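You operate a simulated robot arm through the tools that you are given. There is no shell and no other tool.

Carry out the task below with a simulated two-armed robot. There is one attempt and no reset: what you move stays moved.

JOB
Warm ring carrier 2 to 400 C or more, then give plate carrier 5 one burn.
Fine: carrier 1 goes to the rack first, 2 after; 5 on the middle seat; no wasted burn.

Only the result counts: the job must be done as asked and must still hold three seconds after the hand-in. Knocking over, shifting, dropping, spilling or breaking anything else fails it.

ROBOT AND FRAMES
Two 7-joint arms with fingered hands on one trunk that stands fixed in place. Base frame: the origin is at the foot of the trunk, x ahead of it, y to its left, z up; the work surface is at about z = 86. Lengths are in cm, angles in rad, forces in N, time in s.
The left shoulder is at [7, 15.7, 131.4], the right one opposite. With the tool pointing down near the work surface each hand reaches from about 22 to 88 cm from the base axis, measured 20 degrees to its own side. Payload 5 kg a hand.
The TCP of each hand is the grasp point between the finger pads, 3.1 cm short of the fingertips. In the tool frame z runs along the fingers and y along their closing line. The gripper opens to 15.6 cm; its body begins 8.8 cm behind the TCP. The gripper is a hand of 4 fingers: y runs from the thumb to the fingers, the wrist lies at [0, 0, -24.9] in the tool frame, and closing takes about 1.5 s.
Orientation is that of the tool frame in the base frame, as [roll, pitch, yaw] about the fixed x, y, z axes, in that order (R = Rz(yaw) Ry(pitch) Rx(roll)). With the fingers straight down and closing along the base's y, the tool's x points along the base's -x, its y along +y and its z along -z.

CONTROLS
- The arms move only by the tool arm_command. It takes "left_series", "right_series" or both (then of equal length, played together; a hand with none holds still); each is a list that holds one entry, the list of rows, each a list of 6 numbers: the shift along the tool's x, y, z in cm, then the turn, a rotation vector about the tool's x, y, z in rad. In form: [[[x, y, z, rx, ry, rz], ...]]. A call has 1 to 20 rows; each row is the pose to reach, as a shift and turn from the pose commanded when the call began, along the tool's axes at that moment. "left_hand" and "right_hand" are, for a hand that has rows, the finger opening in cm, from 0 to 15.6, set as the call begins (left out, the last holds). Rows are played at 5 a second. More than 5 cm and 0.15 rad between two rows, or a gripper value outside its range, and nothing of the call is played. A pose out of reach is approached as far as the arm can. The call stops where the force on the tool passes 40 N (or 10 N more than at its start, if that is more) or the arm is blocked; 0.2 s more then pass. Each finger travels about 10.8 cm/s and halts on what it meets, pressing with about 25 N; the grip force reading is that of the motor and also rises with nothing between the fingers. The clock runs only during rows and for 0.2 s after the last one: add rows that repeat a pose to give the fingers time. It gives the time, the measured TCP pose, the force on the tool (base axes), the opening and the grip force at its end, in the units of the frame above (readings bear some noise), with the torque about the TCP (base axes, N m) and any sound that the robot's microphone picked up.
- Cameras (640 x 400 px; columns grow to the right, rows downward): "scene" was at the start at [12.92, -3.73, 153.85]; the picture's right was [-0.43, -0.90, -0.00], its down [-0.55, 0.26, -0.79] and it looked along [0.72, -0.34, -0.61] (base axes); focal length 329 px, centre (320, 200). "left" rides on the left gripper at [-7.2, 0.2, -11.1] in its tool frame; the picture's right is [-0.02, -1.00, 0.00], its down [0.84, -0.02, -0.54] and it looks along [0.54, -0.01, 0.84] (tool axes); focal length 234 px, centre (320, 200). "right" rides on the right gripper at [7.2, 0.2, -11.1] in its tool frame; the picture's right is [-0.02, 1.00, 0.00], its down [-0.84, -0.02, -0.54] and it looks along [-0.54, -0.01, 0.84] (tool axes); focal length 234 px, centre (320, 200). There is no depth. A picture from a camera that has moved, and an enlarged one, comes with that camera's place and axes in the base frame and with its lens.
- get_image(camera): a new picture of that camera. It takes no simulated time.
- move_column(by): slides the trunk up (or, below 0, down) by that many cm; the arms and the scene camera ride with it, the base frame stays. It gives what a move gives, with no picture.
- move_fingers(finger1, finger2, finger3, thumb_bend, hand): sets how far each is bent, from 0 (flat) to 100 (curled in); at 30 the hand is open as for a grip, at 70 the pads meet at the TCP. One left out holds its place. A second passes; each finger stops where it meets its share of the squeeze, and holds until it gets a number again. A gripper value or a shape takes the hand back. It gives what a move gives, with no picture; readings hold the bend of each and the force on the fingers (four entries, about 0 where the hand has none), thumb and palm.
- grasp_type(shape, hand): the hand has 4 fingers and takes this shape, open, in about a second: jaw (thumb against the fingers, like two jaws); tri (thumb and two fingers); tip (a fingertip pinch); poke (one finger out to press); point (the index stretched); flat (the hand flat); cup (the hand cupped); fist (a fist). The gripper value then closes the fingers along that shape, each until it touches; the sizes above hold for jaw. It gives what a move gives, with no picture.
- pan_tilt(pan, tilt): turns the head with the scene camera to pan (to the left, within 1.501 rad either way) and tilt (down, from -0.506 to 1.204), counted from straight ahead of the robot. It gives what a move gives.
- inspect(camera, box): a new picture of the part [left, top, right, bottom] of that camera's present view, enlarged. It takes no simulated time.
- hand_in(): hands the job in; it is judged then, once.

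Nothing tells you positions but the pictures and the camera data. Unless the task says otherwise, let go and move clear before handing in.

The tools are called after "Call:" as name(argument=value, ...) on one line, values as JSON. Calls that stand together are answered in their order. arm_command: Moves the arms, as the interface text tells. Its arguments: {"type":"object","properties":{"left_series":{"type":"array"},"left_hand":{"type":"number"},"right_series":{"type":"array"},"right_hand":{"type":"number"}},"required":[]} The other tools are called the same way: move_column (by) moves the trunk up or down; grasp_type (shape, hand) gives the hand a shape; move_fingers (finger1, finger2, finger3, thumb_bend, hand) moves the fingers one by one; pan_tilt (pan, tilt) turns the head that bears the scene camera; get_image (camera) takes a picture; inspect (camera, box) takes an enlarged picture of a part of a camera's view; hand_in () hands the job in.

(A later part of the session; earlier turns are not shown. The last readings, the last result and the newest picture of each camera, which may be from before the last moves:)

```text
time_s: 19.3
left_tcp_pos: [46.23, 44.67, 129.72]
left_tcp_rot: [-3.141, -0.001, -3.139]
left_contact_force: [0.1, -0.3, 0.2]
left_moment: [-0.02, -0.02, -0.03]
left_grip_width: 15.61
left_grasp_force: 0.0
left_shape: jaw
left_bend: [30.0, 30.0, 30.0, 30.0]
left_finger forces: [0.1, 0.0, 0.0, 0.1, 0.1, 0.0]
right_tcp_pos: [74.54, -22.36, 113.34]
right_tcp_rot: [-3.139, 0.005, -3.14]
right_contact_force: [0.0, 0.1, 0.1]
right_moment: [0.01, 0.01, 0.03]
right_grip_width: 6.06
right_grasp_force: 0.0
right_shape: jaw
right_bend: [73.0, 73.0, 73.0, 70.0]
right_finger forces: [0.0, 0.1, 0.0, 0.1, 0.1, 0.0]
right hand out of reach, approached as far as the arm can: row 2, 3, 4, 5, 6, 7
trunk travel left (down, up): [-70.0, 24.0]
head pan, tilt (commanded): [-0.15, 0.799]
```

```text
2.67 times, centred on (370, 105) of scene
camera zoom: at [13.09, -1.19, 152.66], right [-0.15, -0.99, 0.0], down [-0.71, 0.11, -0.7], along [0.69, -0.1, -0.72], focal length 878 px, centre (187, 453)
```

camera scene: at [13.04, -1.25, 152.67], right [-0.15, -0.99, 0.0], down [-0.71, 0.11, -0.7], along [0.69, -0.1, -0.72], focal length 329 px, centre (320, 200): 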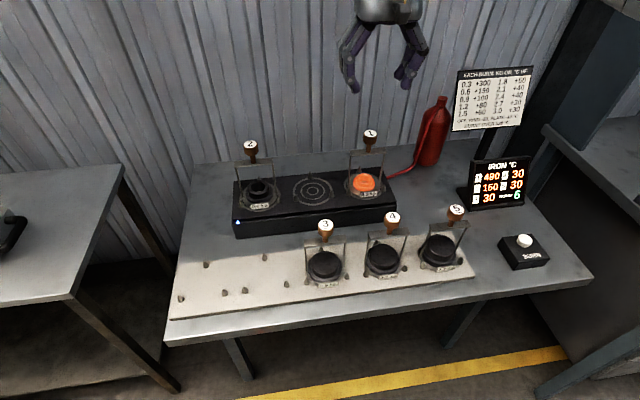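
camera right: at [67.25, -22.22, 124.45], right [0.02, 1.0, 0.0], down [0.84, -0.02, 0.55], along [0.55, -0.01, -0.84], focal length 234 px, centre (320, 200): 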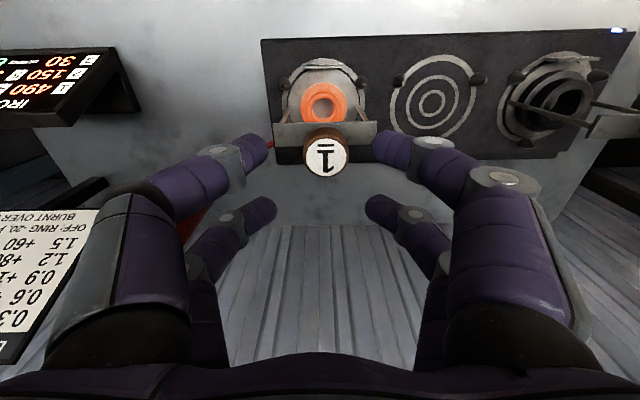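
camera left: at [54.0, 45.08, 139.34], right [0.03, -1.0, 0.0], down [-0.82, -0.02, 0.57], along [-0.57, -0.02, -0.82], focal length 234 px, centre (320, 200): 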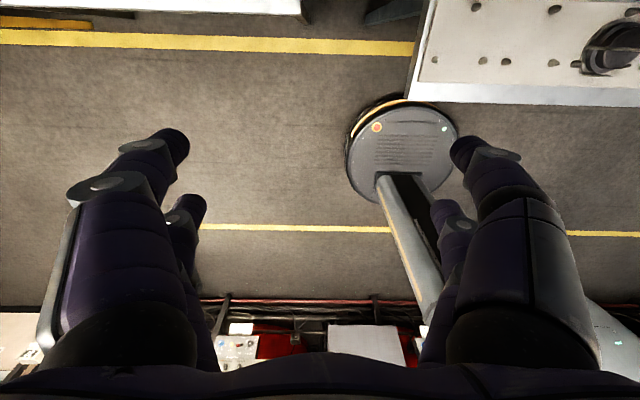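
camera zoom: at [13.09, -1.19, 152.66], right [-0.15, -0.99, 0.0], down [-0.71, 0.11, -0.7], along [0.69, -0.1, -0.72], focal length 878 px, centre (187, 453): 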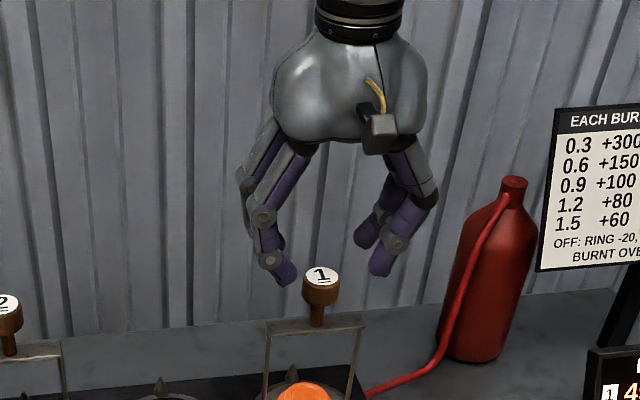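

The hand ran out of reach at x = 74.5 because the wrist is above the shoulder here. Raising the trunk should help, so I'll lift it 20 cm, which also lifts the hands straight up and clear.

Call:
move_column(by=20)

Call:
get_image(camera="scene")

```text
time_s: 21.5
left_tcp_pos: [46.17, 44.68, 149.71]
left_tcp_rot: [-3.141, 0.0, -3.139]
left_contact_force: [-0.1, 0.5, -0.1]
left_moment: [-0.02, -0.01, 0.0]
left_grip_width: 15.61
left_grasp_force: 0.1
left_shape: jaw
left_bend: [30.0, 30.0, 30.0, 30.0]
left_finger forces: [0.0, 0.0, 0.0, 0.1, 0.1, 0.0]
right_tcp_pos: [74.52, -22.44, 133.25]
right_tcp_rot: [-3.14, 0.004, 3.141]
right_contact_force: [0.7, -0.4, -0.3]
right_moment: [-0.01, 0.02, 0.01]
right_grip_width: 6.06
right_grasp_force: 0.1
right_shape: jaw
right_bend: [73.0, 73.0, 73.0, 70.0]
right_finger forces: [0.1, 0.0, 0.0, 0.1, 0.1, 0.0]
trunk travel left (down, up): [-90.0, 4.0]
head pan, tilt (commanded): [-0.15, 0.799]
```

```text
taken
camera scene: at [13.09, -1.19, 172.66], right [-0.15, -0.99, 0.0], down [-0.71, 0.11, -0.7], along [0.69, -0.1, -0.72], focal length 329 px, centre (320, 200)
```

scene: 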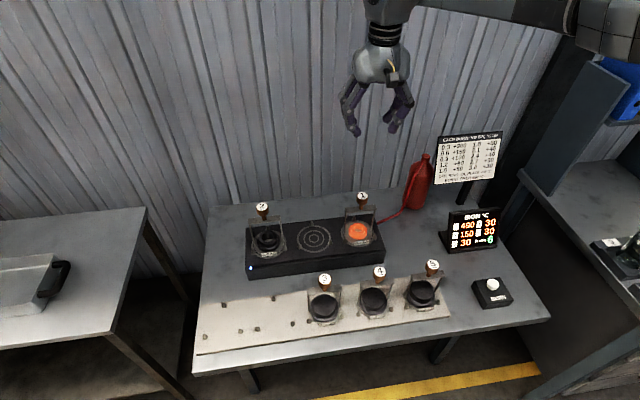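

With the trunk up there is more room to reach downward. I'll lower the hand again over carrier 1 with the near finger pair lined up on the knob.

Call:
arm_command(right_series=[[[-0.2, 0.1, 4.5, 0, 0, 0], [-0.4, 0.2, 9, 0, 0, 0], [-0.6, 0.3, 13.5, 0, 0, 0], [-0.8, 0.4, 17, 0, 0, 0], [-0.92, 0.45, 19, 0, 0, 0], [-0.92, 0.45, 19.5, 0, 0, 0], [-0.92, 0.45, 19.5, 0, 0, 0]]], right_hand=6)

Call:
get_image(camera="right")

Call:
inspect(camera="scene", box=[310, 110, 430, 260])

```text
time_s: 23.1
left_tcp_pos: [46.13, 44.69, 149.8]
left_tcp_rot: [3.141, 0.0, -3.139]
left_contact_force: [-0.2, 0.2, -0.1]
left_moment: [-0.02, 0.01, 0.0]
left_grip_width: 15.6
left_grasp_force: 0.1
left_shape: jaw
left_bend: [30.0, 30.0, 30.0, 30.0]
left_finger forces: [0.0, 0.0, 0.1, 0.0, 0.0, 0.0]
right_tcp_pos: [70.43, -24.59, 117.26]
right_tcp_rot: [3.141, 0.004, 3.138]
right_contact_force: [-0.1, 0.3, 0.7]
right_moment: [0.04, 0.01, 0.0]
right_grip_width: 6.04
right_grasp_force: 0.0
right_shape: jaw
right_bend: [73.0, 73.0, 73.0, 70.0]
right_finger forces: [0.0, 0.0, 0.0, 0.1, 0.1, 0.1]
right hand out of reach, approached as far as the arm can: row 1, 2, 3, 4, 5, 6, 7
trunk travel left (down, up): [-90.0, 4.0]
head pan, tilt (commanded): [-0.15, 0.799]
```

```text
taken
camera right: at [63.19, -24.38, 128.32], right [0.03, 1.0, 0.0], down [0.84, -0.02, 0.55], along [0.55, -0.01, -0.84], focal length 234 px, centre (320, 200)
```

right: 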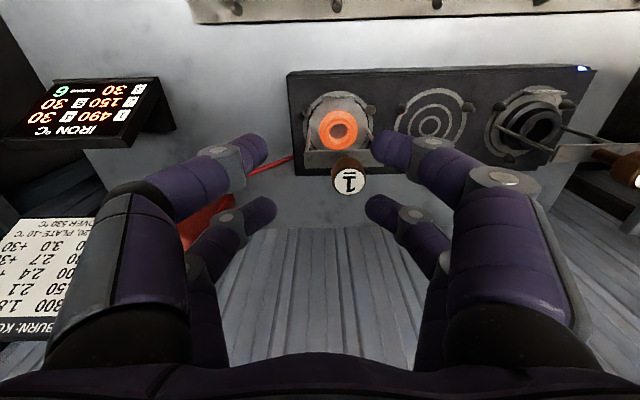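

```text
2.67 times, centred on (370, 185) of scene
camera zoom: at [13.07, -1.2, 172.66], right [-0.15, -0.99, 0.0], down [-0.71, 0.11, -0.7], along [0.69, -0.1, -0.72], focal length 878 px, centre (187, 240)
```

zoom: 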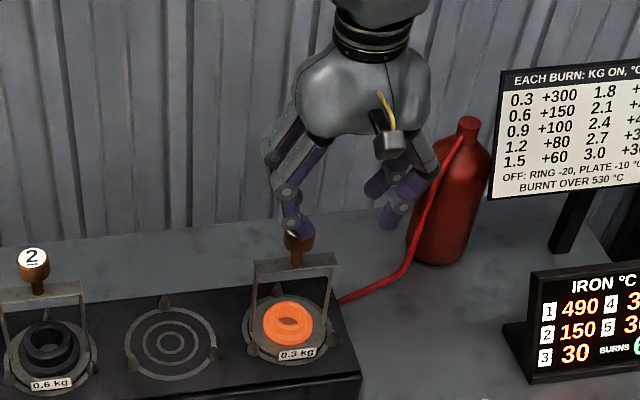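

Raising the trunk reduced the reach instead: the hand stopped at (70.4, -24.6, 117.3). The arm may be in an awkward elbow pose, so I'll look at it before going on.

Call:
pan_tilt(pan=-0.7, tilt=0.35)

Call:
get_image(camera="scene")

```text
time_s: 24.0
left_tcp_pos: [46.27, 44.73, 149.71]
left_tcp_rot: [3.141, 0.001, -3.139]
left_contact_force: [-1.0, 0.2, 0.3]
left_moment: [-0.04, -0.01, 0.01]
left_grip_width: 15.6
left_grasp_force: 0.1
left_shape: jaw
left_bend: [30.0, 30.0, 30.0, 30.0]
left_finger forces: [0.0, 0.0, 0.0, 0.0, 0.0, 0.1]
right_tcp_pos: [70.48, -24.57, 117.36]
right_tcp_rot: [-3.14, 0.006, -3.141]
right_contact_force: [-0.8, 0.9, 0.9]
right_moment: [0.02, 0.01, 0.0]
right_grip_width: 6.05
right_grasp_force: 0.1
right_shape: jaw
right_bend: [73.0, 73.0, 73.0, 70.0]
right_finger forces: [0.0, 0.0, 0.1, 0.0, 0.0, 0.0]
trunk travel left (down, up): [-90.0, 4.0]
head pan, tilt (commanded): [-0.7, 0.351]
```

```text
taken
camera scene: at [12.23, -5.97, 176.62], right [-0.64, -0.77, 0.0], down [-0.26, 0.22, -0.94], along [0.72, -0.6, -0.34], focal length 329 px, centre (320, 200)
```

scene: 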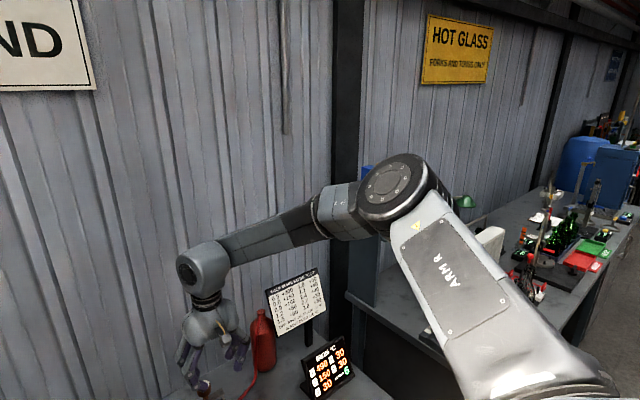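

The elbow is swung well out to the right, and lowering the trunk back will restore the better reach. Since the far pair can pinch just as well with the TCP at x = 71, I'll raise the hand and bring the trunk back down 20 cm.

Call:
arm_command(right_series=[[[0.5, 0.5, -4.5, 0, 0, 0], [0.6, 1, -9, 0, 0, 0], [0.6, 1.5, -13.5, 0, 0, 0], [0.6, 2, -18, 0, 0, 0], [0.6, 2.5, -22, 0, 0, 0], [0.6, 2.5, -22, 0, 0, 0]]])

Call:
move_column(by=-20)

Call:
pan_tilt(pan=-0.15, tilt=0.8)

Call:
get_image(camera="scene")

Call:
get_image(camera="right")

```text
time_s: 25.4
left_tcp_pos: [46.29, 44.85, 149.85]
left_tcp_rot: [3.141, 0.0, -3.139]
left_contact_force: [0.1, 0.2, -0.4]
left_moment: [0.01, 0.03, 0.01]
left_grip_width: 15.62
left_grasp_force: 0.0
left_shape: jaw
left_bend: [30.0, 30.0, 30.0, 30.0]
left_finger forces: [0.0, 0.0, 0.0, 0.0, 0.0, 0.1]
right_tcp_pos: [69.79, -21.59, 139.02]
right_tcp_rot: [-3.14, 0.005, 3.141]
right_contact_force: [-0.5, 0.4, 0.5]
right_moment: [-0.02, 0.02, -0.02]
right_grip_width: 6.05
right_grasp_force: 0.1
right_shape: jaw
right_bend: [73.0, 73.0, 73.0, 70.0]
right_finger forces: [0.0, 0.1, 0.0, 0.0, 0.1, 0.0]
trunk travel left (down, up): [-90.0, 4.0]
head pan, tilt (commanded): [-0.7, 0.351]
```

```text
time_s: 27.6
left_tcp_pos: [46.18, 44.66, 129.9]
left_tcp_rot: [-3.141, 0.0, -3.14]
left_contact_force: [-0.5, -0.2, 0.8]
left_moment: [-0.01, 0.05, -0.01]
left_grip_width: 15.59
left_grasp_force: 0.1
left_shape: jaw
left_bend: [30.0, 30.0, 30.0, 30.0]
left_finger forces: [0.0, 0.0, 0.0, 0.0, 0.0, 0.0]
right_tcp_pos: [69.71, -21.66, 119.19]
right_tcp_rot: [-3.14, 0.004, 3.14]
right_contact_force: [-0.3, -0.2, 0.5]
right_moment: [0.03, -0.01, -0.01]
right_grip_width: 6.07
right_grasp_force: 0.1
right_shape: jaw
right_bend: [73.0, 73.0, 73.0, 70.0]
right_finger forces: [0.0, 0.0, 0.1, 0.0, 0.0, 0.0]
trunk travel left (down, up): [-70.0, 24.0]
head pan, tilt (commanded): [-0.7, 0.351]
```

```text
time_s: 28.6
left_tcp_pos: [46.25, 44.62, 129.9]
left_tcp_rot: [3.141, -0.001, -3.141]
left_contact_force: [0.3, 0.3, -1.2]
left_moment: [-0.01, -0.01, 0.0]
left_grip_width: 15.61
left_grasp_force: 0.1
left_shape: jaw
left_bend: [30.0, 30.0, 30.0, 30.0]
left_finger forces: [0.0, 0.1, 0.1, 0.0, 0.0, 0.1]
right_tcp_pos: [69.66, -21.71, 119.05]
right_tcp_rot: [-3.141, 0.005, 3.141]
right_contact_force: [-0.4, 0.3, -0.5]
right_moment: [-0.01, 0.03, -0.01]
right_grip_width: 6.05
right_grasp_force: 0.1
right_shape: jaw
right_bend: [73.0, 73.0, 73.0, 70.0]
right_finger forces: [0.0, 0.0, 0.0, 0.0, 0.1, 0.0]
trunk travel left (down, up): [-70.0, 24.0]
head pan, tilt (commanded): [-0.15, 0.799]
```

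```text
taken
camera scene: at [13.08, -1.21, 152.67], right [-0.15, -0.99, 0.0], down [-0.71, 0.11, -0.7], along [0.69, -0.1, -0.72], focal length 329 px, centre (320, 200)
```

scene: 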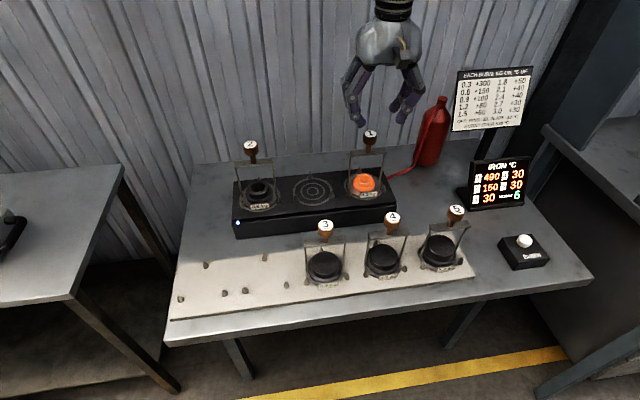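

```text
taken
camera right: at [62.44, -21.51, 130.16], right [0.02, 1.0, 0.0], down [0.84, -0.02, 0.55], along [0.55, -0.01, -0.84], focal length 234 px, centre (320, 200)
```

right: 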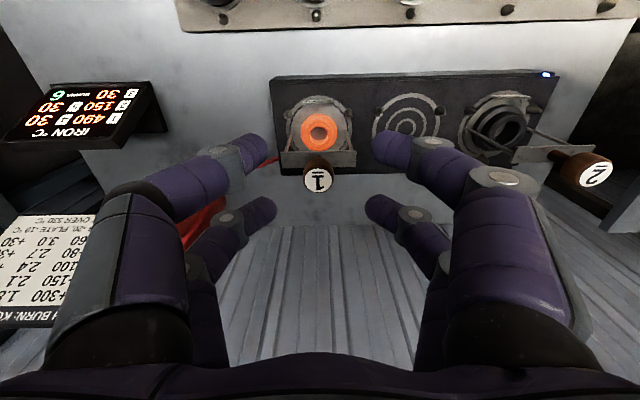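

The trunk is back down and the hand is at (69.7, -21.7, 119). I'll move the far pair over the knob (TCP at x = 71.0) and lower to just above grip height to check.

Call:
arm_command(right_series=[[[-0.7, -0.15, 0, 0, 0, 0], [-1.36, -0.3, 0, 0, 0, 0], [-1.36, -0.3, 3, 0, 0, 0], [-1.36, -0.3, 5.6, 0, 0, 0], [-1.36, -0.3, 7, 0, 0, 0], [-1.36, -0.3, 7, 0, 0, 0]]], right_hand=6)

Call:
get_image(camera="right")

Call:
inspect(camera="scene", box=[330, 60, 430, 160])

```text
time_s: 30.0
left_tcp_pos: [46.19, 44.71, 129.87]
left_tcp_rot: [-3.142, 0.001, 3.142]
left_contact_force: [-0.3, -0.5, -0.1]
left_moment: [-0.04, 0.02, -0.03]
left_grip_width: 15.56
left_grasp_force: 0.0
left_shape: jaw
left_bend: [30.0, 30.0, 30.0, 30.0]
left_finger forces: [0.0, 0.0, 0.1, 0.0, 0.1, 0.0]
right_tcp_pos: [70.91, -22.02, 112.12]
right_tcp_rot: [-3.139, 0.005, -3.142]
right_contact_force: [0.4, 0.7, 0.7]
right_moment: [-0.01, 0.03, 0.04]
right_grip_width: 6.05
right_grasp_force: 0.0
right_shape: jaw
right_bend: [73.0, 73.0, 73.0, 70.0]
right_finger forces: [0.1, 0.0, 0.1, 0.0, 0.0, 0.0]
trunk travel left (down, up): [-70.0, 24.0]
head pan, tilt (commanded): [-0.15, 0.799]
```

```text
taken
camera right: at [63.72, -21.79, 123.19], right [0.02, 1.0, 0.0], down [0.84, -0.02, 0.55], along [0.55, -0.01, -0.84], focal length 234 px, centre (320, 200)
```

right: 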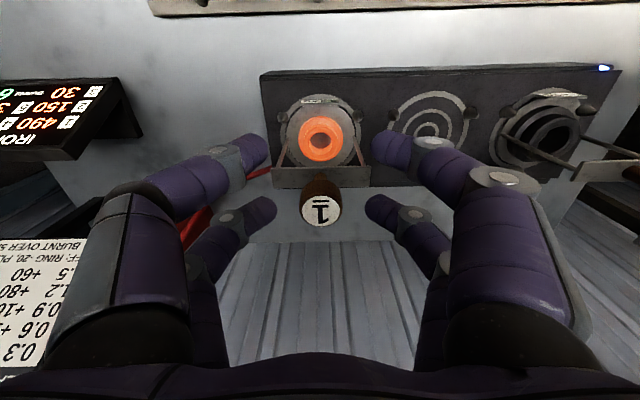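

```text
4.00 times, centred on (380, 110) of scene
camera zoom: at [13.05, -1.19, 152.67], right [-0.15, -0.99, 0.0], down [-0.71, 0.11, -0.7], along [0.69, -0.1, -0.72], focal length 1318 px, centre (80, 560)
```

zoom: 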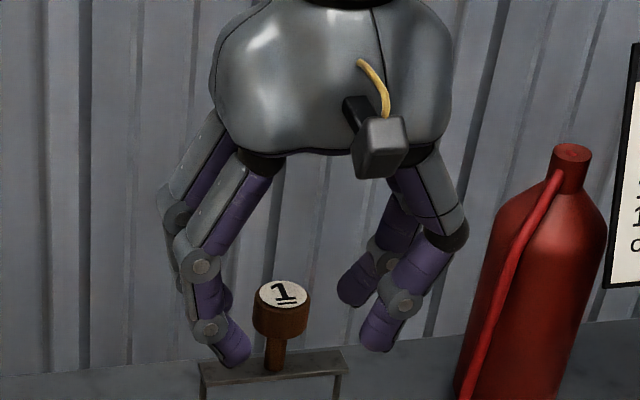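

The knob sits right between the far pair's fingertips. I'll lower the last 1.5 cm and look again before closing.

Call:
arm_command(right_series=[[[-0.05, 0.03, 0.8, 0, 0, 0], [-0.1, 0.05, 1.5, 0, 0, 0], [-0.1, 0.05, 1.5, 0, 0, 0]]], right_hand=5)

Call:
inspect(camera="right", box=[200, 120, 440, 270])

Call:
inspect(camera="scene", box=[330, 80, 430, 180])

```text
time_s: 30.8
left_tcp_pos: [46.28, 44.62, 129.69]
left_tcp_rot: [-3.141, 0.0, -3.141]
left_contact_force: [-0.5, -0.1, -0.5]
left_moment: [-0.02, -0.01, 0.0]
left_grip_width: 15.63
left_grasp_force: 0.1
left_shape: jaw
left_bend: [30.0, 30.0, 30.0, 30.0]
left_finger forces: [0.0, 0.1, 0.0, 0.0, 0.0, 0.0]
right_tcp_pos: [71.17, -22.05, 110.71]
right_tcp_rot: [-3.139, 0.007, 3.141]
right_contact_force: [0.8, 0.5, 0.0]
right_moment: [0.0, -0.03, 0.02]
right_grip_width: 5.04
right_grasp_force: 0.0
right_shape: jaw
right_bend: [73.0, 73.0, 73.0, 70.0]
right_finger forces: [0.0, 0.0, 0.0, 0.1, 0.1, 0.0]
trunk travel left (down, up): [-70.0, 24.0]
head pan, tilt (commanded): [-0.15, 0.799]
```

```text
2.67 times, centred on (320, 195) of right
camera zoom: at [63.87, -21.82, 121.7], right [0.02, 1.0, 0.0], down [0.84, -0.02, 0.55], along [0.55, -0.01, -0.84], focal length 624 px, centre (320, 213)
```

zoom: 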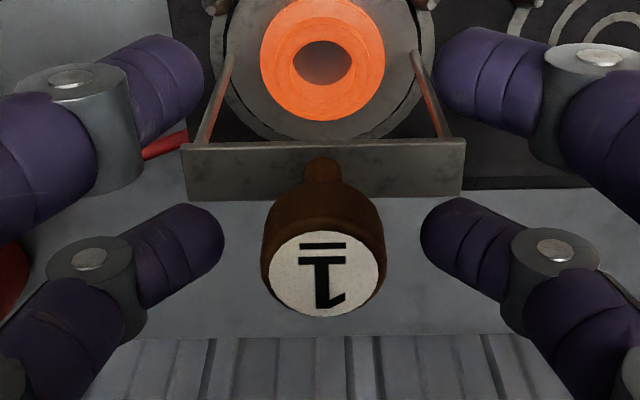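

```text
4.00 times, centred on (380, 130) of scene
camera zoom: at [13.05, -1.19, 152.67], right [-0.15, -0.99, 0.0], down [-0.71, 0.11, -0.7], along [0.69, -0.1, -0.72], focal length 1318 px, centre (80, 480)
```

zoom: 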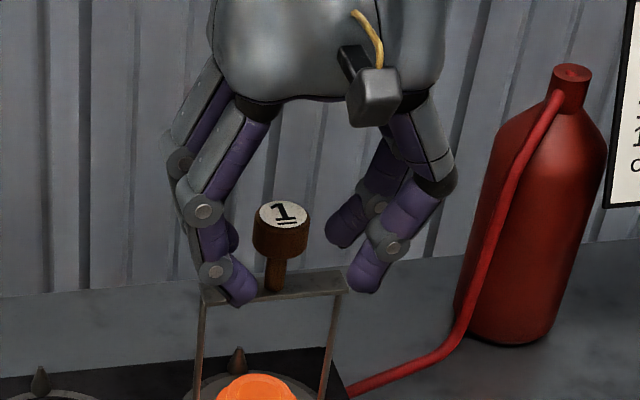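

The fingertips are level with the side of the knob and even on both sides. Closing now.

Call:
arm_command(right_series=[[[0, 0, 0, 0, 0, 0], [0, 0, 0, 0, 0, 0], [0, 0, 0, 0, 0, 0], [0, 0, 0, 0, 0, 0], [0, 0, 0, 0, 0, 0], [0, 0, 0, 0, 0, 0], [0, 0, 0, 0, 0, 0], [0, 0, 0, 0, 0, 0]]], right_hand=0)

Call:
inspect(camera="right", box=[200, 120, 440, 270])

Call:
inspect(camera="scene", box=[330, 80, 430, 180])

```text
time_s: 32.6
left_tcp_pos: [46.26, 44.69, 129.94]
left_tcp_rot: [3.141, 0.0, -3.14]
left_contact_force: [0.1, 0.0, -0.3]
left_moment: [-0.02, 0.01, 0.03]
left_grip_width: 15.61
left_grasp_force: 0.1
left_shape: jaw
left_bend: [30.0, 30.0, 30.0, 30.0]
left_finger forces: [0.0, 0.1, 0.1, 0.0, 0.1, 0.0]
right_tcp_pos: [71.08, -22.07, 110.6]
right_tcp_rot: [-3.141, 0.004, -3.14]
right_contact_force: [-0.7, -0.2, -2.4]
right_moment: [0.01, 0.05, -0.02]
right_grip_width: 0.0
right_grasp_force: 24.9
right_shape: jaw
right_bend: [70.0, 73.0, 73.0, 70.0]
right_finger forces: [0.0, 21.0, 20.8, 0.1, 0.0, 0.0]
trunk travel left (down, up): [-70.0, 24.0]
head pan, tilt (commanded): [-0.15, 0.799]
```

```text
2.67 times, centred on (320, 195) of right
camera zoom: at [63.9, -21.84, 121.68], right [0.02, 1.0, 0.0], down [0.84, -0.02, 0.55], along [0.55, -0.01, -0.84], focal length 624 px, centre (320, 213)
```

zoom: 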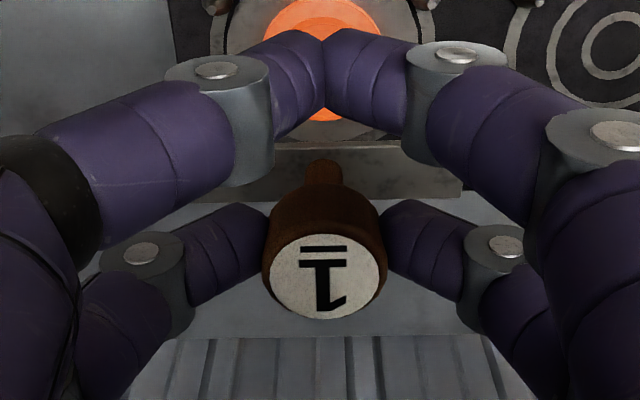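

```text
4.00 times, centred on (380, 130) of scene
camera zoom: at [13.1, -1.21, 152.66], right [-0.15, -0.99, 0.0], down [-0.71, 0.11, -0.7], along [0.69, -0.1, -0.72], focal length 1318 px, centre (80, 480)
```

zoom: 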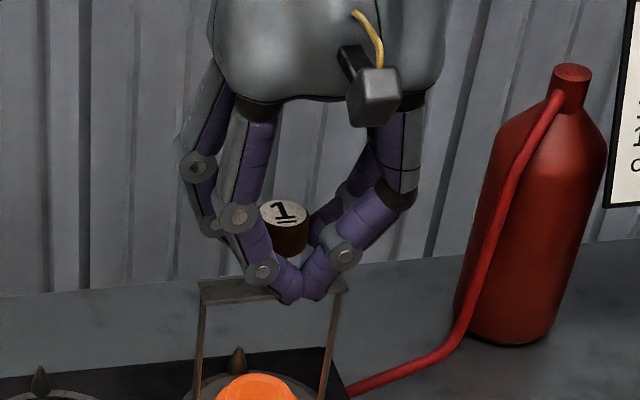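

The grip is good: fingers 2 and 3 each press 21 N on the knob. I'll lift slowly by a few centimetres and check the hold.

Call:
arm_command(right_series=[[[0, 0, -0.5, 0, 0, 0], [0, 0, -1, 0, 0, 0], [0, 0, -1.5, 0, 0, 0], [0, 0, -2, 0, 0, 0], [0, 0, -2.5, 0, 0, 0], [0, 0, -3, 0, 0, 0], [0, 0, -3.5, 0, 0, 0], [0, 0, -3.5, 0, 0, 0]]])

Call:
inspect(camera="scene", box=[310, 80, 430, 220])

Call:
get_image(camera="right")

```text
time_s: 34.4
left_tcp_pos: [46.32, 44.79, 129.76]
left_tcp_rot: [3.141, 0.001, -3.141]
left_contact_force: [0.8, 0.1, -0.3]
left_moment: [-0.01, 0.01, -0.02]
left_grip_width: 15.6
left_grasp_force: 0.0
left_shape: jaw
left_bend: [30.0, 30.0, 30.0, 30.0]
left_finger forces: [0.0, 0.0, 0.1, 0.1, 0.0, 0.0]
right_tcp_pos: [71.26, -21.91, 113.89]
right_tcp_rot: [-3.139, 0.004, 3.141]
right_contact_force: [-0.1, 0.4, -4.2]
right_moment: [-0.03, 0.12, 0.02]
right_grip_width: 0.01
right_grasp_force: 25.1
right_shape: jaw
right_bend: [70.0, 73.0, 73.0, 70.0]
right_finger forces: [0.1, 20.8, 20.9, 0.0, 0.1, 0.0]
trunk travel left (down, up): [-70.0, 24.0]
head pan, tilt (commanded): [-0.15, 0.799]
```

```text
2.86 times, centred on (370, 150) of scene
camera zoom: at [13.13, -1.21, 152.66], right [-0.15, -0.99, 0.0], down [-0.71, 0.11, -0.7], along [0.69, -0.1, -0.72], focal length 941 px, centre (177, 343)
```

zoom: 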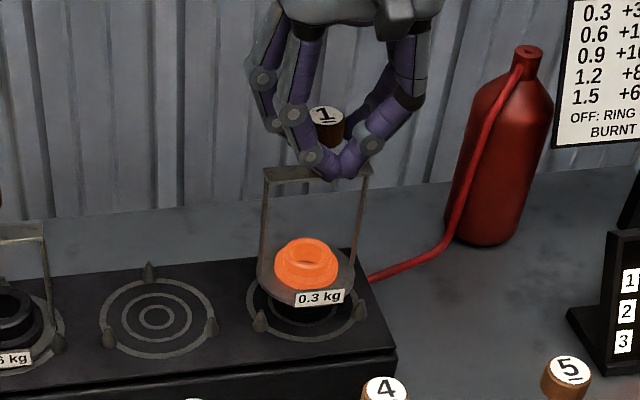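

```text
taken
camera right: at [64.02, -21.77, 124.96], right [0.02, 1.0, 0.0], down [0.84, -0.02, 0.55], along [0.55, -0.01, -0.84], focal length 234 px, centre (320, 200)
```

right: 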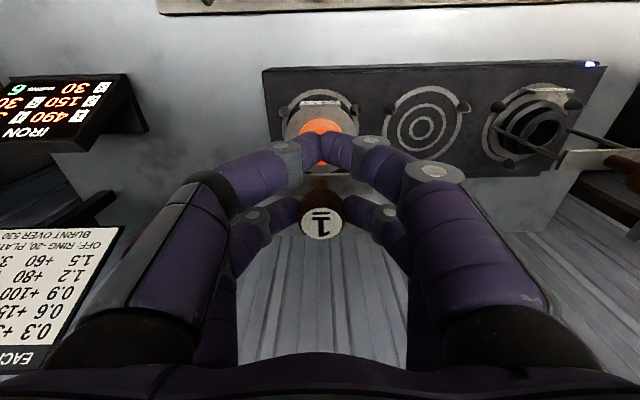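

The carrier hangs level and secure at about 4 N. I'll lift it above the other carriers and draw it back between the burner and the rack.

Call:
arm_command(right_series=[[[0, 0, -1, 0, 0, 0], [0, 0, -2.5, 0, 0, 0], [0, 0, -4, 0, 0, 0], [0, 0, -5.5, 0, 0, 0], [0, 0, -7, 0, 0, 0], [0, 0, -8.5, 0, 0, 0], [0, 0, -10, 0, 0, 0], [0, 0, -10.5, 0, 0, 0], [0.7, 0, -10.5, 0, 0, 0], [2, 0, -10.5, 0, 0, 0], [3.6, 0, -10.5, 0, 0, 0], [5.2, 0, -10.5, 0, 0, 0], [6.8, 0, -10.5, 0, 0, 0], [8.4, 0, -10.5, 0, 0, 0], [10, 0, -10.5, 0, 0, 0], [11.3, 0, -10.5, 0, 0, 0], [12.1, 0, -10.5, 0, 0, 0], [12.3, 0, -10.5, 0, 0, 0]]])

Call:
get_image(camera="scene")

Call:
get_image(camera="right")

```text
time_s: 38.2
left_tcp_pos: [46.32, 44.55, 129.78]
left_tcp_rot: [3.141, 0.0, -3.139]
left_contact_force: [0.0, 0.1, -0.1]
left_moment: [0.01, 0.0, -0.01]
left_grip_width: 15.57
left_grasp_force: 0.1
left_shape: jaw
left_bend: [30.0, 30.0, 30.0, 30.0]
left_finger forces: [0.0, 0.0, 0.0, 0.1, 0.0, 0.1]
right_tcp_pos: [58.99, -21.99, 124.45]
right_tcp_rot: [-3.138, 0.004, 3.142]
right_contact_force: [-0.4, 0.5, -3.0]
right_moment: [0.01, 0.11, -0.01]
right_grip_width: 0.01
right_grasp_force: 24.9
right_shape: jaw
right_bend: [70.0, 73.0, 73.0, 70.0]
right_finger forces: [0.0, 20.8, 20.7, 0.0, 0.0, 0.0]
trunk travel left (down, up): [-70.0, 24.0]
head pan, tilt (commanded): [-0.15, 0.799]
```

```text
taken
camera scene: at [13.14, -1.22, 152.66], right [-0.15, -0.99, 0.0], down [-0.71, 0.11, -0.7], along [0.69, -0.1, -0.72], focal length 329 px, centre (320, 200)
```

scene: 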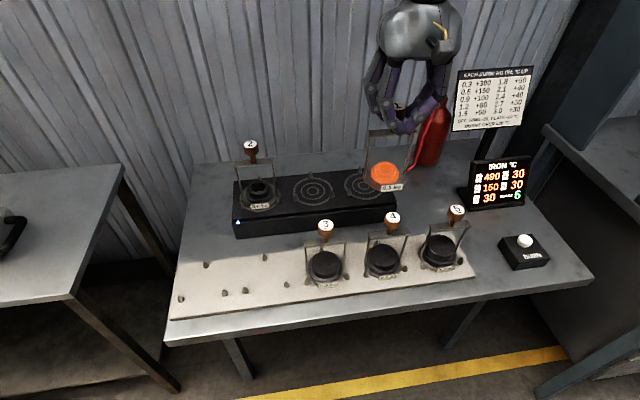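

```text
taken
camera right: at [51.64, -21.74, 135.48], right [0.03, 1.0, 0.0], down [0.84, -0.02, 0.55], along [0.55, -0.01, -0.84], focal length 234 px, centre (320, 200)
```

right: 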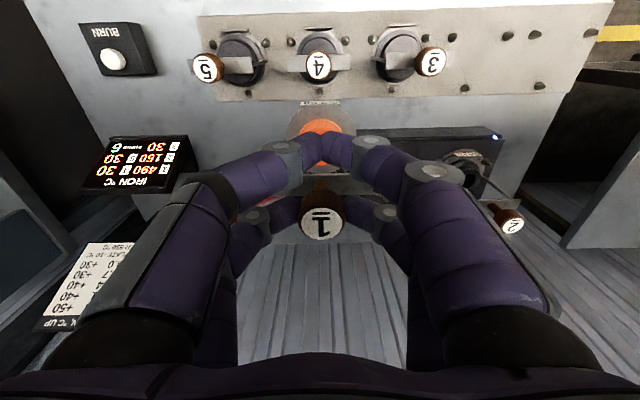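

Carrier 1 hangs steady at TCP (59, -22, 124.5). Before setting it down I'll zoom in on the empty rack seats and knobs 3, 4 and 5 to pin down the seat position and height.

Call:
inspect(camera="scene", box=[160, 230, 320, 330])

Call:
inspect(camera="scene", box=[300, 190, 480, 300])

Call:
inspect(camera="right", box=[180, 10, 580, 110])

Call:
get_image(camera="left")

```text
4.00 times, centred on (240, 280) of scene
camera zoom: at [13.14, -1.22, 152.66], right [-0.15, -0.99, 0.0], down [-0.71, 0.11, -0.7], along [0.69, -0.1, -0.72], focal length 1318 px, centre (640, -120)
```

zoom: 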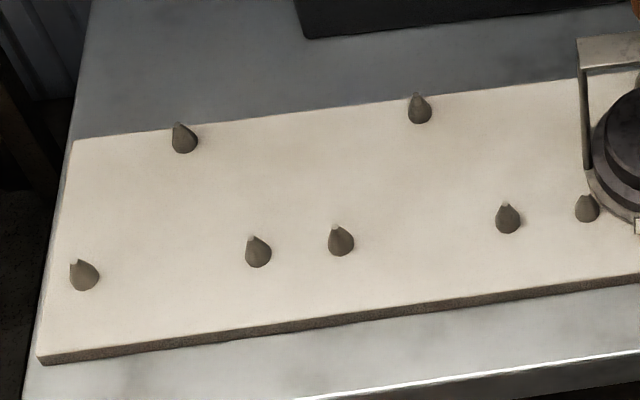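

```text
3.56 times, centred on (390, 245) of scene
camera zoom: at [13.14, -1.22, 152.66], right [-0.15, -0.99, 0.0], down [-0.71, 0.11, -0.7], along [0.69, -0.1, -0.72], focal length 1171 px, centre (71, 40)
```

zoom: 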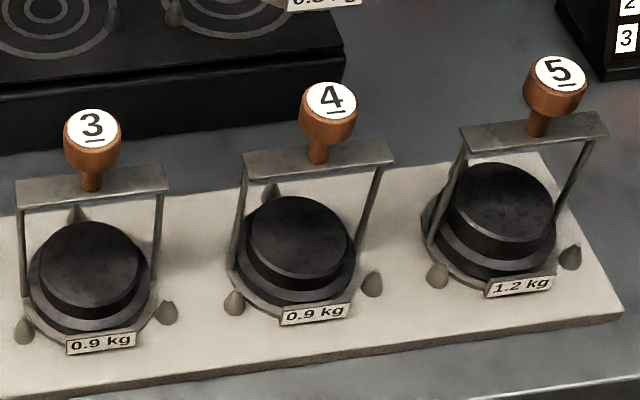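

```text
1.60 times, centred on (380, 60) of right
camera zoom: at [51.64, -21.74, 135.48], right [0.03, 1.0, 0.0], down [0.84, -0.02, 0.55], along [0.55, -0.01, -0.84], focal length 375 px, centre (224, 424)
```

zoom: 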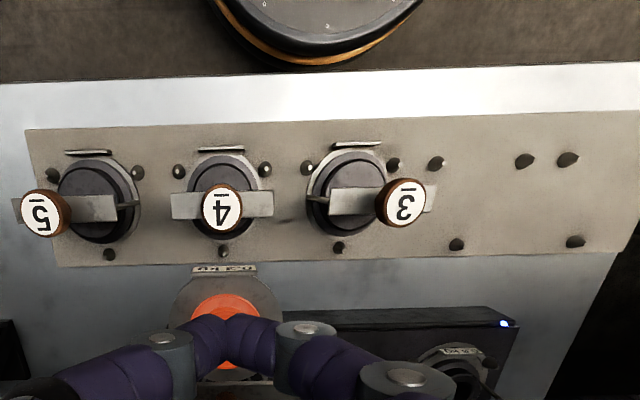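

```text
taken
camera left: at [53.64, 44.77, 140.9], right [0.03, -1.0, 0.0], down [-0.84, -0.02, 0.55], along [-0.54, -0.01, -0.84], focal length 234 px, centre (320, 200)
```

left: 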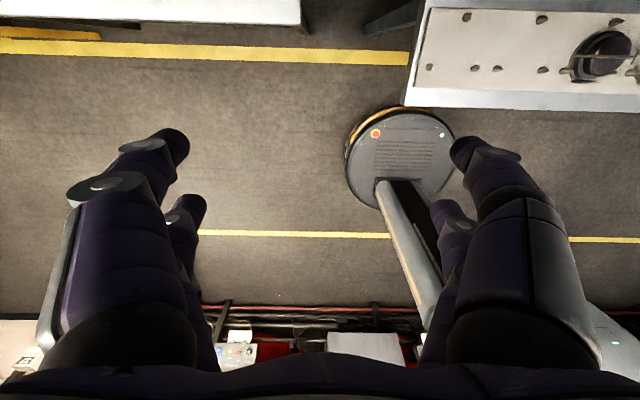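

The geometry is now consistent. The rack seats are at x = 53.65 with y = 18.65 (empty), 5.0 (empty), -8.55, -22.1 and -35.65; the burner seats are at x = 73.5 and 6.2 cm higher. I'll carry carrier 1 across to above the leftmost rack seat.

Call:
arm_command(right_series=[[[0.1, 0.5, 0, 0, 0, 0], [0.28, 1.5, 0, 0, 0, 0], [0.56, 3, 0, 0, 0, 0], [0.93, 5, 0, 0, 0, 0], [1.39, 7.5, 0, 0, 0, 0], [1.86, 10, 0, 0, 0, 0], [2.32, 12.5, 0, 0, 0, 0], [2.78, 15, 0, 0, 0, 0], [3.25, 17.5, 0, 0, 0, 0], [3.71, 20, 0, 0, 0, 0], [4.17, 22.5, 0, 0, 0, 0], [4.64, 25, 0, 0, 0, 0], [5.1, 27.5, 0, 0, 0, 0], [5.57, 30, 0, 0, 0, 0], [6.03, 32.5, 0, 0, 0, 0], [6.49, 35, 0, 0, 0, 0], [6.92, 37.3, 0, 0, 0, 0], [7.27, 39.2, 0, 0, 0, 0], [7.48, 40.3, 0, 0, 0, 0], [7.55, 40.7, 0, 0, 0, 0]]])

Call:
get_image(camera="scene")

Call:
get_image(camera="right")

```text
time_s: 42.4
left_tcp_pos: [46.27, 44.7, 129.7]
left_tcp_rot: [3.141, -0.001, -3.139]
left_contact_force: [0.3, -0.4, 0.3]
left_moment: [-0.01, -0.01, -0.04]
left_grip_width: 15.6
left_grasp_force: 0.0
left_shape: jaw
left_bend: [30.0, 30.0, 30.0, 30.0]
left_finger forces: [0.1, 0.0, 0.0, 0.0, 0.0, 0.0]
right_tcp_pos: [44.68, 1.39, 121.47]
right_tcp_rot: [-3.141, 0.003, 3.14]
right_contact_force: [-1.1, -0.6, -4.6]
right_moment: [-0.01, 0.22, -0.01]
right_grip_width: 0.0
right_grasp_force: 25.0
right_shape: jaw
right_bend: [70.0, 73.0, 73.0, 70.0]
right_finger forces: [0.0, 21.3, 20.9, 0.1, 0.0, 0.0]
right hand out of reach, approached as far as the arm can: row 10, 11, 12, 13, 14, 15, 16, 17, 18, 19, 20
trunk travel left (down, up): [-70.0, 24.0]
head pan, tilt (commanded): [-0.15, 0.799]
```

```text
taken
camera scene: at [13.11, -1.18, 152.66], right [-0.15, -0.99, 0.0], down [-0.71, 0.11, -0.7], along [0.69, -0.1, -0.72], focal length 329 px, centre (320, 200)
```

scene: 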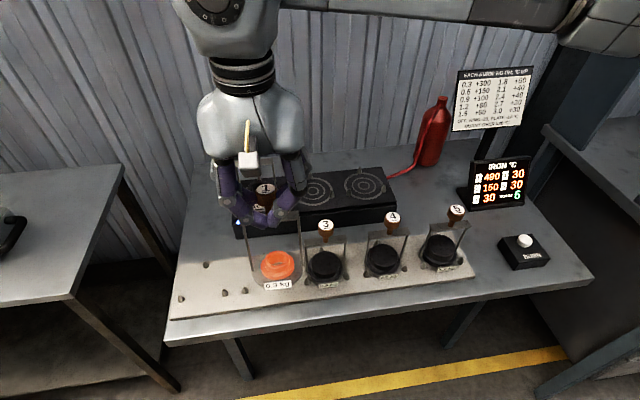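

```text
taken
camera right: at [37.58, 1.56, 132.45], right [0.03, 1.0, 0.0], down [0.84, -0.02, 0.55], along [0.55, -0.02, -0.84], focal length 234 px, centre (320, 200)
```

right: 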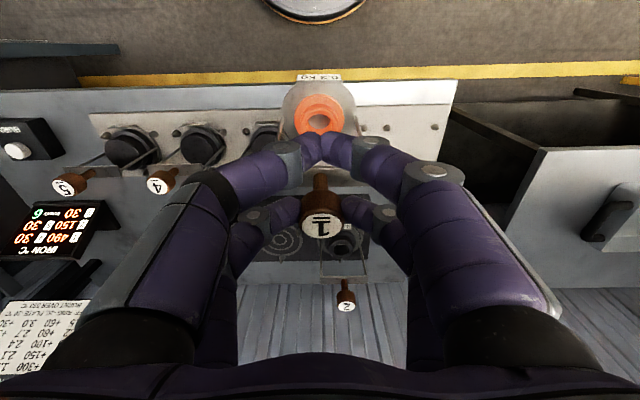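

The right arm ran out of reach to the left and stopped at (44.7, 1.4, 121.5), still holding carrier 1 securely. I'll back off to higher, safer ground, then see whether turning the hand frees more travel.

Call:
arm_command(right_series=[[[-0.5, -0.3, -0.8, 0, 0, 0], [-1.8, -1, -2, 0, 0, 0], [-3.4, -2, -3.1, 0, 0, 0], [-5.2, -3.2, -3.1, 0, 0, 0], [-7, -4.4, -3.1, 0, 0, 0], [-8.8, -5.6, -3.1, 0, 0, 0], [-10.2, -7, -3.1, 0, 0, 0], [-11, -8, -3.1, 0, 0, 0], [-11, -8.4, -3.1, 0, 0, 0], [-11, -8.4, -3.1, 0, 0, 0]]])

Call:
get_image(camera="scene")

```text
time_s: 44.6
left_tcp_pos: [46.27, 44.73, 129.78]
left_tcp_rot: [-3.14, -0.001, 3.141]
left_contact_force: [-0.6, -0.2, 1.1]
left_moment: [0.01, -0.03, 0.0]
left_grip_width: 15.61
left_grasp_force: 0.1
left_shape: jaw
left_bend: [30.0, 30.0, 30.0, 30.0]
left_finger forces: [0.1, 0.0, 0.0, 0.1, 0.0, 0.0]
right_tcp_pos: [55.47, -6.76, 124.97]
right_tcp_rot: [-3.14, 0.003, -3.14]
right_contact_force: [-0.3, 0.1, -4.5]
right_moment: [0.0, 0.1, -0.03]
right_grip_width: 0.0
right_grasp_force: 25.0
right_shape: jaw
right_bend: [70.0, 73.0, 73.0, 70.0]
right_finger forces: [0.1, 21.1, 20.6, 0.1, 0.1, 0.0]
trunk travel left (down, up): [-70.0, 24.0]
head pan, tilt (commanded): [-0.15, 0.799]
```

```text
taken
camera scene: at [13.14, -1.2, 152.66], right [-0.15, -0.99, 0.0], down [-0.71, 0.11, -0.7], along [0.69, -0.1, -0.72], focal length 329 px, centre (320, 200)
```

scene: 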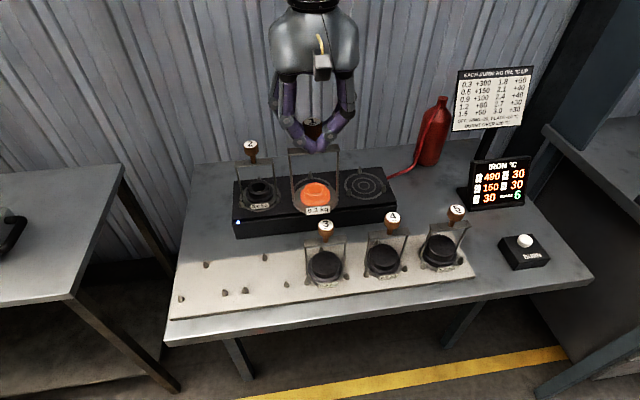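

Carrier 1 is now at TCP (55.5, -6.8, 125), clear of everything. I'll turn the hand 0.6 rad and try going left again, to see whether wrist yaw is what limits it.

Call:
arm_command(right_series=[[[0, 0, 0, 0, 0, -0.1], [0, 0, 0, 0, 0, -0.2], [0, 0, 0, 0, 0, -0.3], [0, 0, 0, 0, 0, -0.4], [0, 0, 0, 0, 0, -0.5], [0, 0, 0, 0, 0, -0.6], [0, 1, 0, 0, 0, -0.6], [0, 3, 0, 0, 0, -0.6], [0, 5, 0, 0, 0, -0.6], [0, 7, 0, 0, 0, -0.6], [0, 9, 0, 0, 0, -0.6], [0, 10, 0, 0, 0, -0.6]]])

Call:
get_image(camera="scene")

```text
time_s: 47.2
left_tcp_pos: [46.36, 44.72, 129.84]
left_tcp_rot: [3.141, 0.0, -3.141]
left_contact_force: [-0.2, 0.4, 0.1]
left_moment: [0.0, 0.01, -0.03]
left_grip_width: 15.6
left_grasp_force: 0.0
left_shape: jaw
left_bend: [30.0, 30.0, 30.0, 30.0]
left_finger forces: [0.1, 0.0, 0.0, 0.0, 0.0, 0.0]
right_tcp_pos: [55.47, -2.83, 124.99]
right_tcp_rot: [-3.14, 0.006, -2.541]
right_contact_force: [0.0, -0.3, -4.2]
right_moment: [-0.04, 0.07, 0.01]
right_grip_width: 0.0
right_grasp_force: 25.3
right_shape: jaw
right_bend: [70.0, 73.0, 73.0, 70.0]
right_finger forces: [0.0, 21.3, 20.7, 0.1, 0.0, 0.1]
right hand out of reach, approached as far as the arm can: row 9, 10, 11, 12
trunk travel left (down, up): [-70.0, 24.0]
head pan, tilt (commanded): [-0.15, 0.799]
```

```text
taken
camera scene: at [13.17, -1.21, 152.65], right [-0.15, -0.99, 0.0], down [-0.71, 0.11, -0.7], along [0.69, -0.1, -0.72], focal length 329 px, centre (320, 200)
```

scene: 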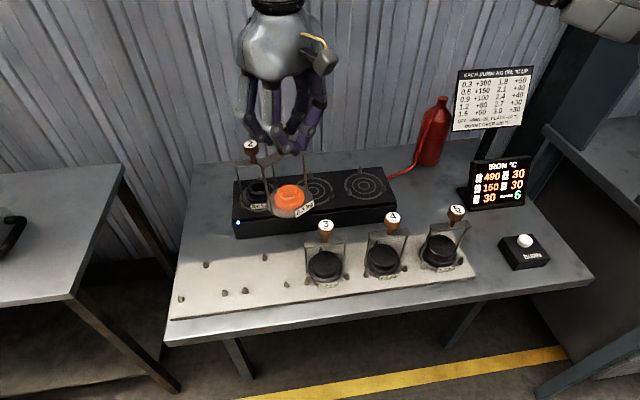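

Yaw isn't the limit; the hand stops at the same y. I'll look at the elbow to work out what blocks the arm.

Call:
pan_tilt(pan=-0.6, tilt=0.1)

Call:
get_image(camera="scene")

Call:
pan_tilt(pan=0.9, tilt=0.3)

Call:
get_image(camera="scene")

```text
time_s: 48.2
left_tcp_pos: [46.3, 44.7, 129.84]
left_tcp_rot: [3.14, 0.0, -3.139]
left_contact_force: [0.7, 0.9, 0.8]
left_moment: [0.06, 0.0, -0.05]
left_grip_width: 15.56
left_grasp_force: 0.1
left_shape: jaw
left_bend: [30.0, 30.0, 30.0, 30.0]
left_finger forces: [0.1, 0.1, 0.1, 0.1, 0.1, 0.0]
right_tcp_pos: [55.55, -2.78, 124.87]
right_tcp_rot: [-3.14, 0.005, -2.544]
right_contact_force: [0.3, -0.5, -3.8]
right_moment: [-0.04, 0.1, -0.03]
right_grip_width: 0.02
right_grasp_force: 25.2
right_shape: jaw
right_bend: [70.0, 73.0, 73.0, 70.0]
right_finger forces: [0.0, 21.1, 20.7, 0.0, 0.0, 0.0]
trunk travel left (down, up): [-70.0, 24.0]
head pan, tilt (commanded): [-0.6, 0.099]
```

```text
taken
camera scene: at [12.77, -5.17, 158.95], right [-0.56, -0.83, 0.0], down [-0.08, 0.06, -0.99], along [0.82, -0.56, -0.1], focal length 329 px, centre (320, 200)
```

scene: 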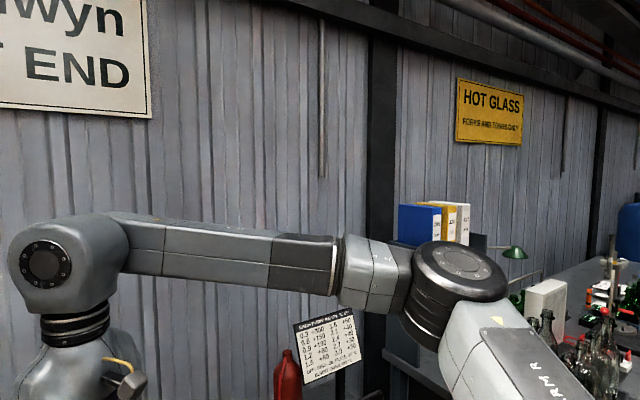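

```text
time_s: 49.8
left_tcp_pos: [46.23, 44.7, 129.77]
left_tcp_rot: [-3.142, -0.001, -3.139]
left_contact_force: [-0.3, 0.3, -0.4]
left_moment: [-0.01, 0.0, 0.0]
left_grip_width: 15.6
left_grasp_force: 0.2
left_shape: jaw
left_bend: [30.0, 30.0, 30.0, 30.0]
left_finger forces: [0.0, 0.1, 0.1, 0.1, 0.1, 0.0]
right_tcp_pos: [55.44, -2.75, 124.94]
right_tcp_rot: [-3.141, 0.007, -2.544]
right_contact_force: [0.5, -0.6, -4.9]
right_moment: [-0.03, 0.11, 0.02]
right_grip_width: 0.0
right_grasp_force: 25.1
right_shape: jaw
right_bend: [70.0, 73.0, 73.0, 70.0]
right_finger forces: [0.0, 21.2, 20.6, 0.1, 0.1, 0.0]
trunk travel left (down, up): [-70.0, 24.0]
head pan, tilt (commanded): [0.901, 0.3]
```

```text
taken
camera scene: at [10.94, 7.33, 157.1], right [0.78, -0.62, 0.0], down [-0.18, -0.23, -0.96], along [0.59, 0.75, -0.3], focal length 329 px, centre (320, 200)
```

scene: 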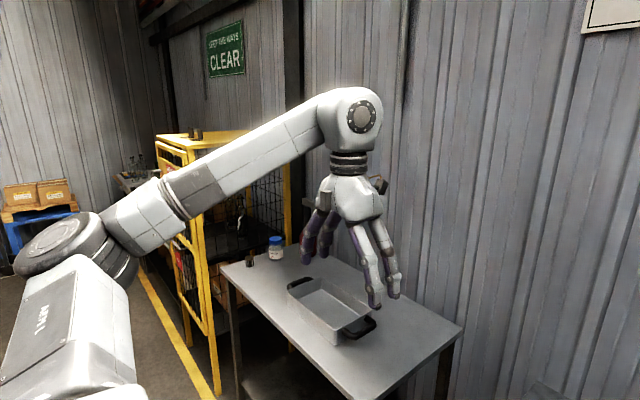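

In every stuck pose the wrist lies on the same circle around a fixed elbow near (35.6, -40.6), so it's the wrist position that is limited. Leaning the hand, with the fingers pointing left-forward and down, would bring the wrist back into range. I'll put carrier 1 back on its own seat first and then regrip it leaned.

Call:
pan_tilt(pan=-0.15, tilt=0.8)

Call:
arm_command(right_series=[[[0.4, -0.8, 0, 0, 0, 0.05], [1.2, -2.6, 0, 0, 0, 0.12], [2.1, -4.6, 0.1, 0, 0, 0.2], [3, -6.6, 0.1, 0, 0, 0.28], [3.9, -8.6, 0.2, 0, 0, 0.36], [4.8, -10.6, 0.2, 0, 0, 0.44], [5.7, -12.6, 0.3, 0, 0, 0.5], [6.6, -14.6, 0.3, 0, 0, 0.56], [7.4, -16.4, 0.4, 0, 0, 0.6], [7.9, -17.5, 0.45, 0, 0, 0.6], [8.04, -17.76, 0.45, 0, 0, 0.6], [8.04, -17.76, 0.45, 0, 0, 0.6]]])

Call:
get_image(camera="scene")

```text
time_s: 51.1
left_tcp_pos: [46.26, 44.61, 129.75]
left_tcp_rot: [3.141, -0.001, -3.139]
left_contact_force: [0.4, -0.1, 0.8]
left_moment: [-0.04, -0.02, 0.0]
left_grip_width: 15.59
left_grasp_force: 0.0
left_shape: jaw
left_bend: [30.0, 30.0, 30.0, 30.0]
left_finger forces: [0.1, 0.0, 0.0, 0.0, 0.0, 0.0]
right_tcp_pos: [55.35, -2.7, 124.96]
right_tcp_rot: [-3.139, 0.005, -2.542]
right_contact_force: [0.6, 0.0, -4.4]
right_moment: [-0.02, 0.07, 0.0]
right_grip_width: 0.0
right_grasp_force: 25.1
right_shape: jaw
right_bend: [70.0, 73.0, 73.0, 70.0]
right_finger forces: [0.0, 21.2, 20.7, 0.0, 0.0, 0.1]
trunk travel left (down, up): [-70.0, 24.0]
head pan, tilt (commanded): [-0.15, 0.799]
```

```text
time_s: 53.7
left_tcp_pos: [46.24, 44.67, 129.85]
left_tcp_rot: [3.141, 0.0, -3.14]
left_contact_force: [0.0, 0.2, -0.3]
left_moment: [0.01, 0.01, -0.01]
left_grip_width: 15.6
left_grasp_force: 0.0
left_shape: jaw
left_bend: [30.0, 30.0, 30.0, 30.0]
left_finger forces: [0.0, 0.1, 0.0, 0.1, 0.1, 0.0]
right_tcp_pos: [58.71, -21.83, 124.49]
right_tcp_rot: [-3.14, 0.004, -3.14]
right_contact_force: [-0.7, -1.3, -4.6]
right_moment: [0.0, 0.11, -0.02]
right_grip_width: 0.01
right_grasp_force: 25.4
right_shape: jaw
right_bend: [70.0, 73.0, 73.0, 70.0]
right_finger forces: [0.0, 20.9, 20.3, 0.0, 0.0, 0.0]
trunk travel left (down, up): [-70.0, 24.0]
head pan, tilt (commanded): [-0.15, 0.799]
```

```text
taken
camera scene: at [13.12, -1.21, 152.66], right [-0.15, -0.99, 0.0], down [-0.71, 0.11, -0.7], along [0.69, -0.1, -0.72], focal length 329 px, centre (320, 200)
```

scene: 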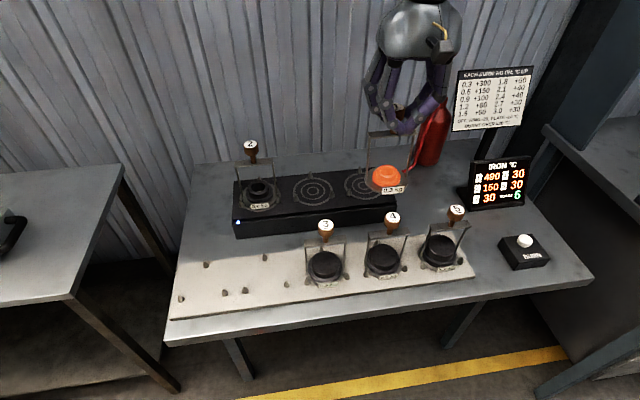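

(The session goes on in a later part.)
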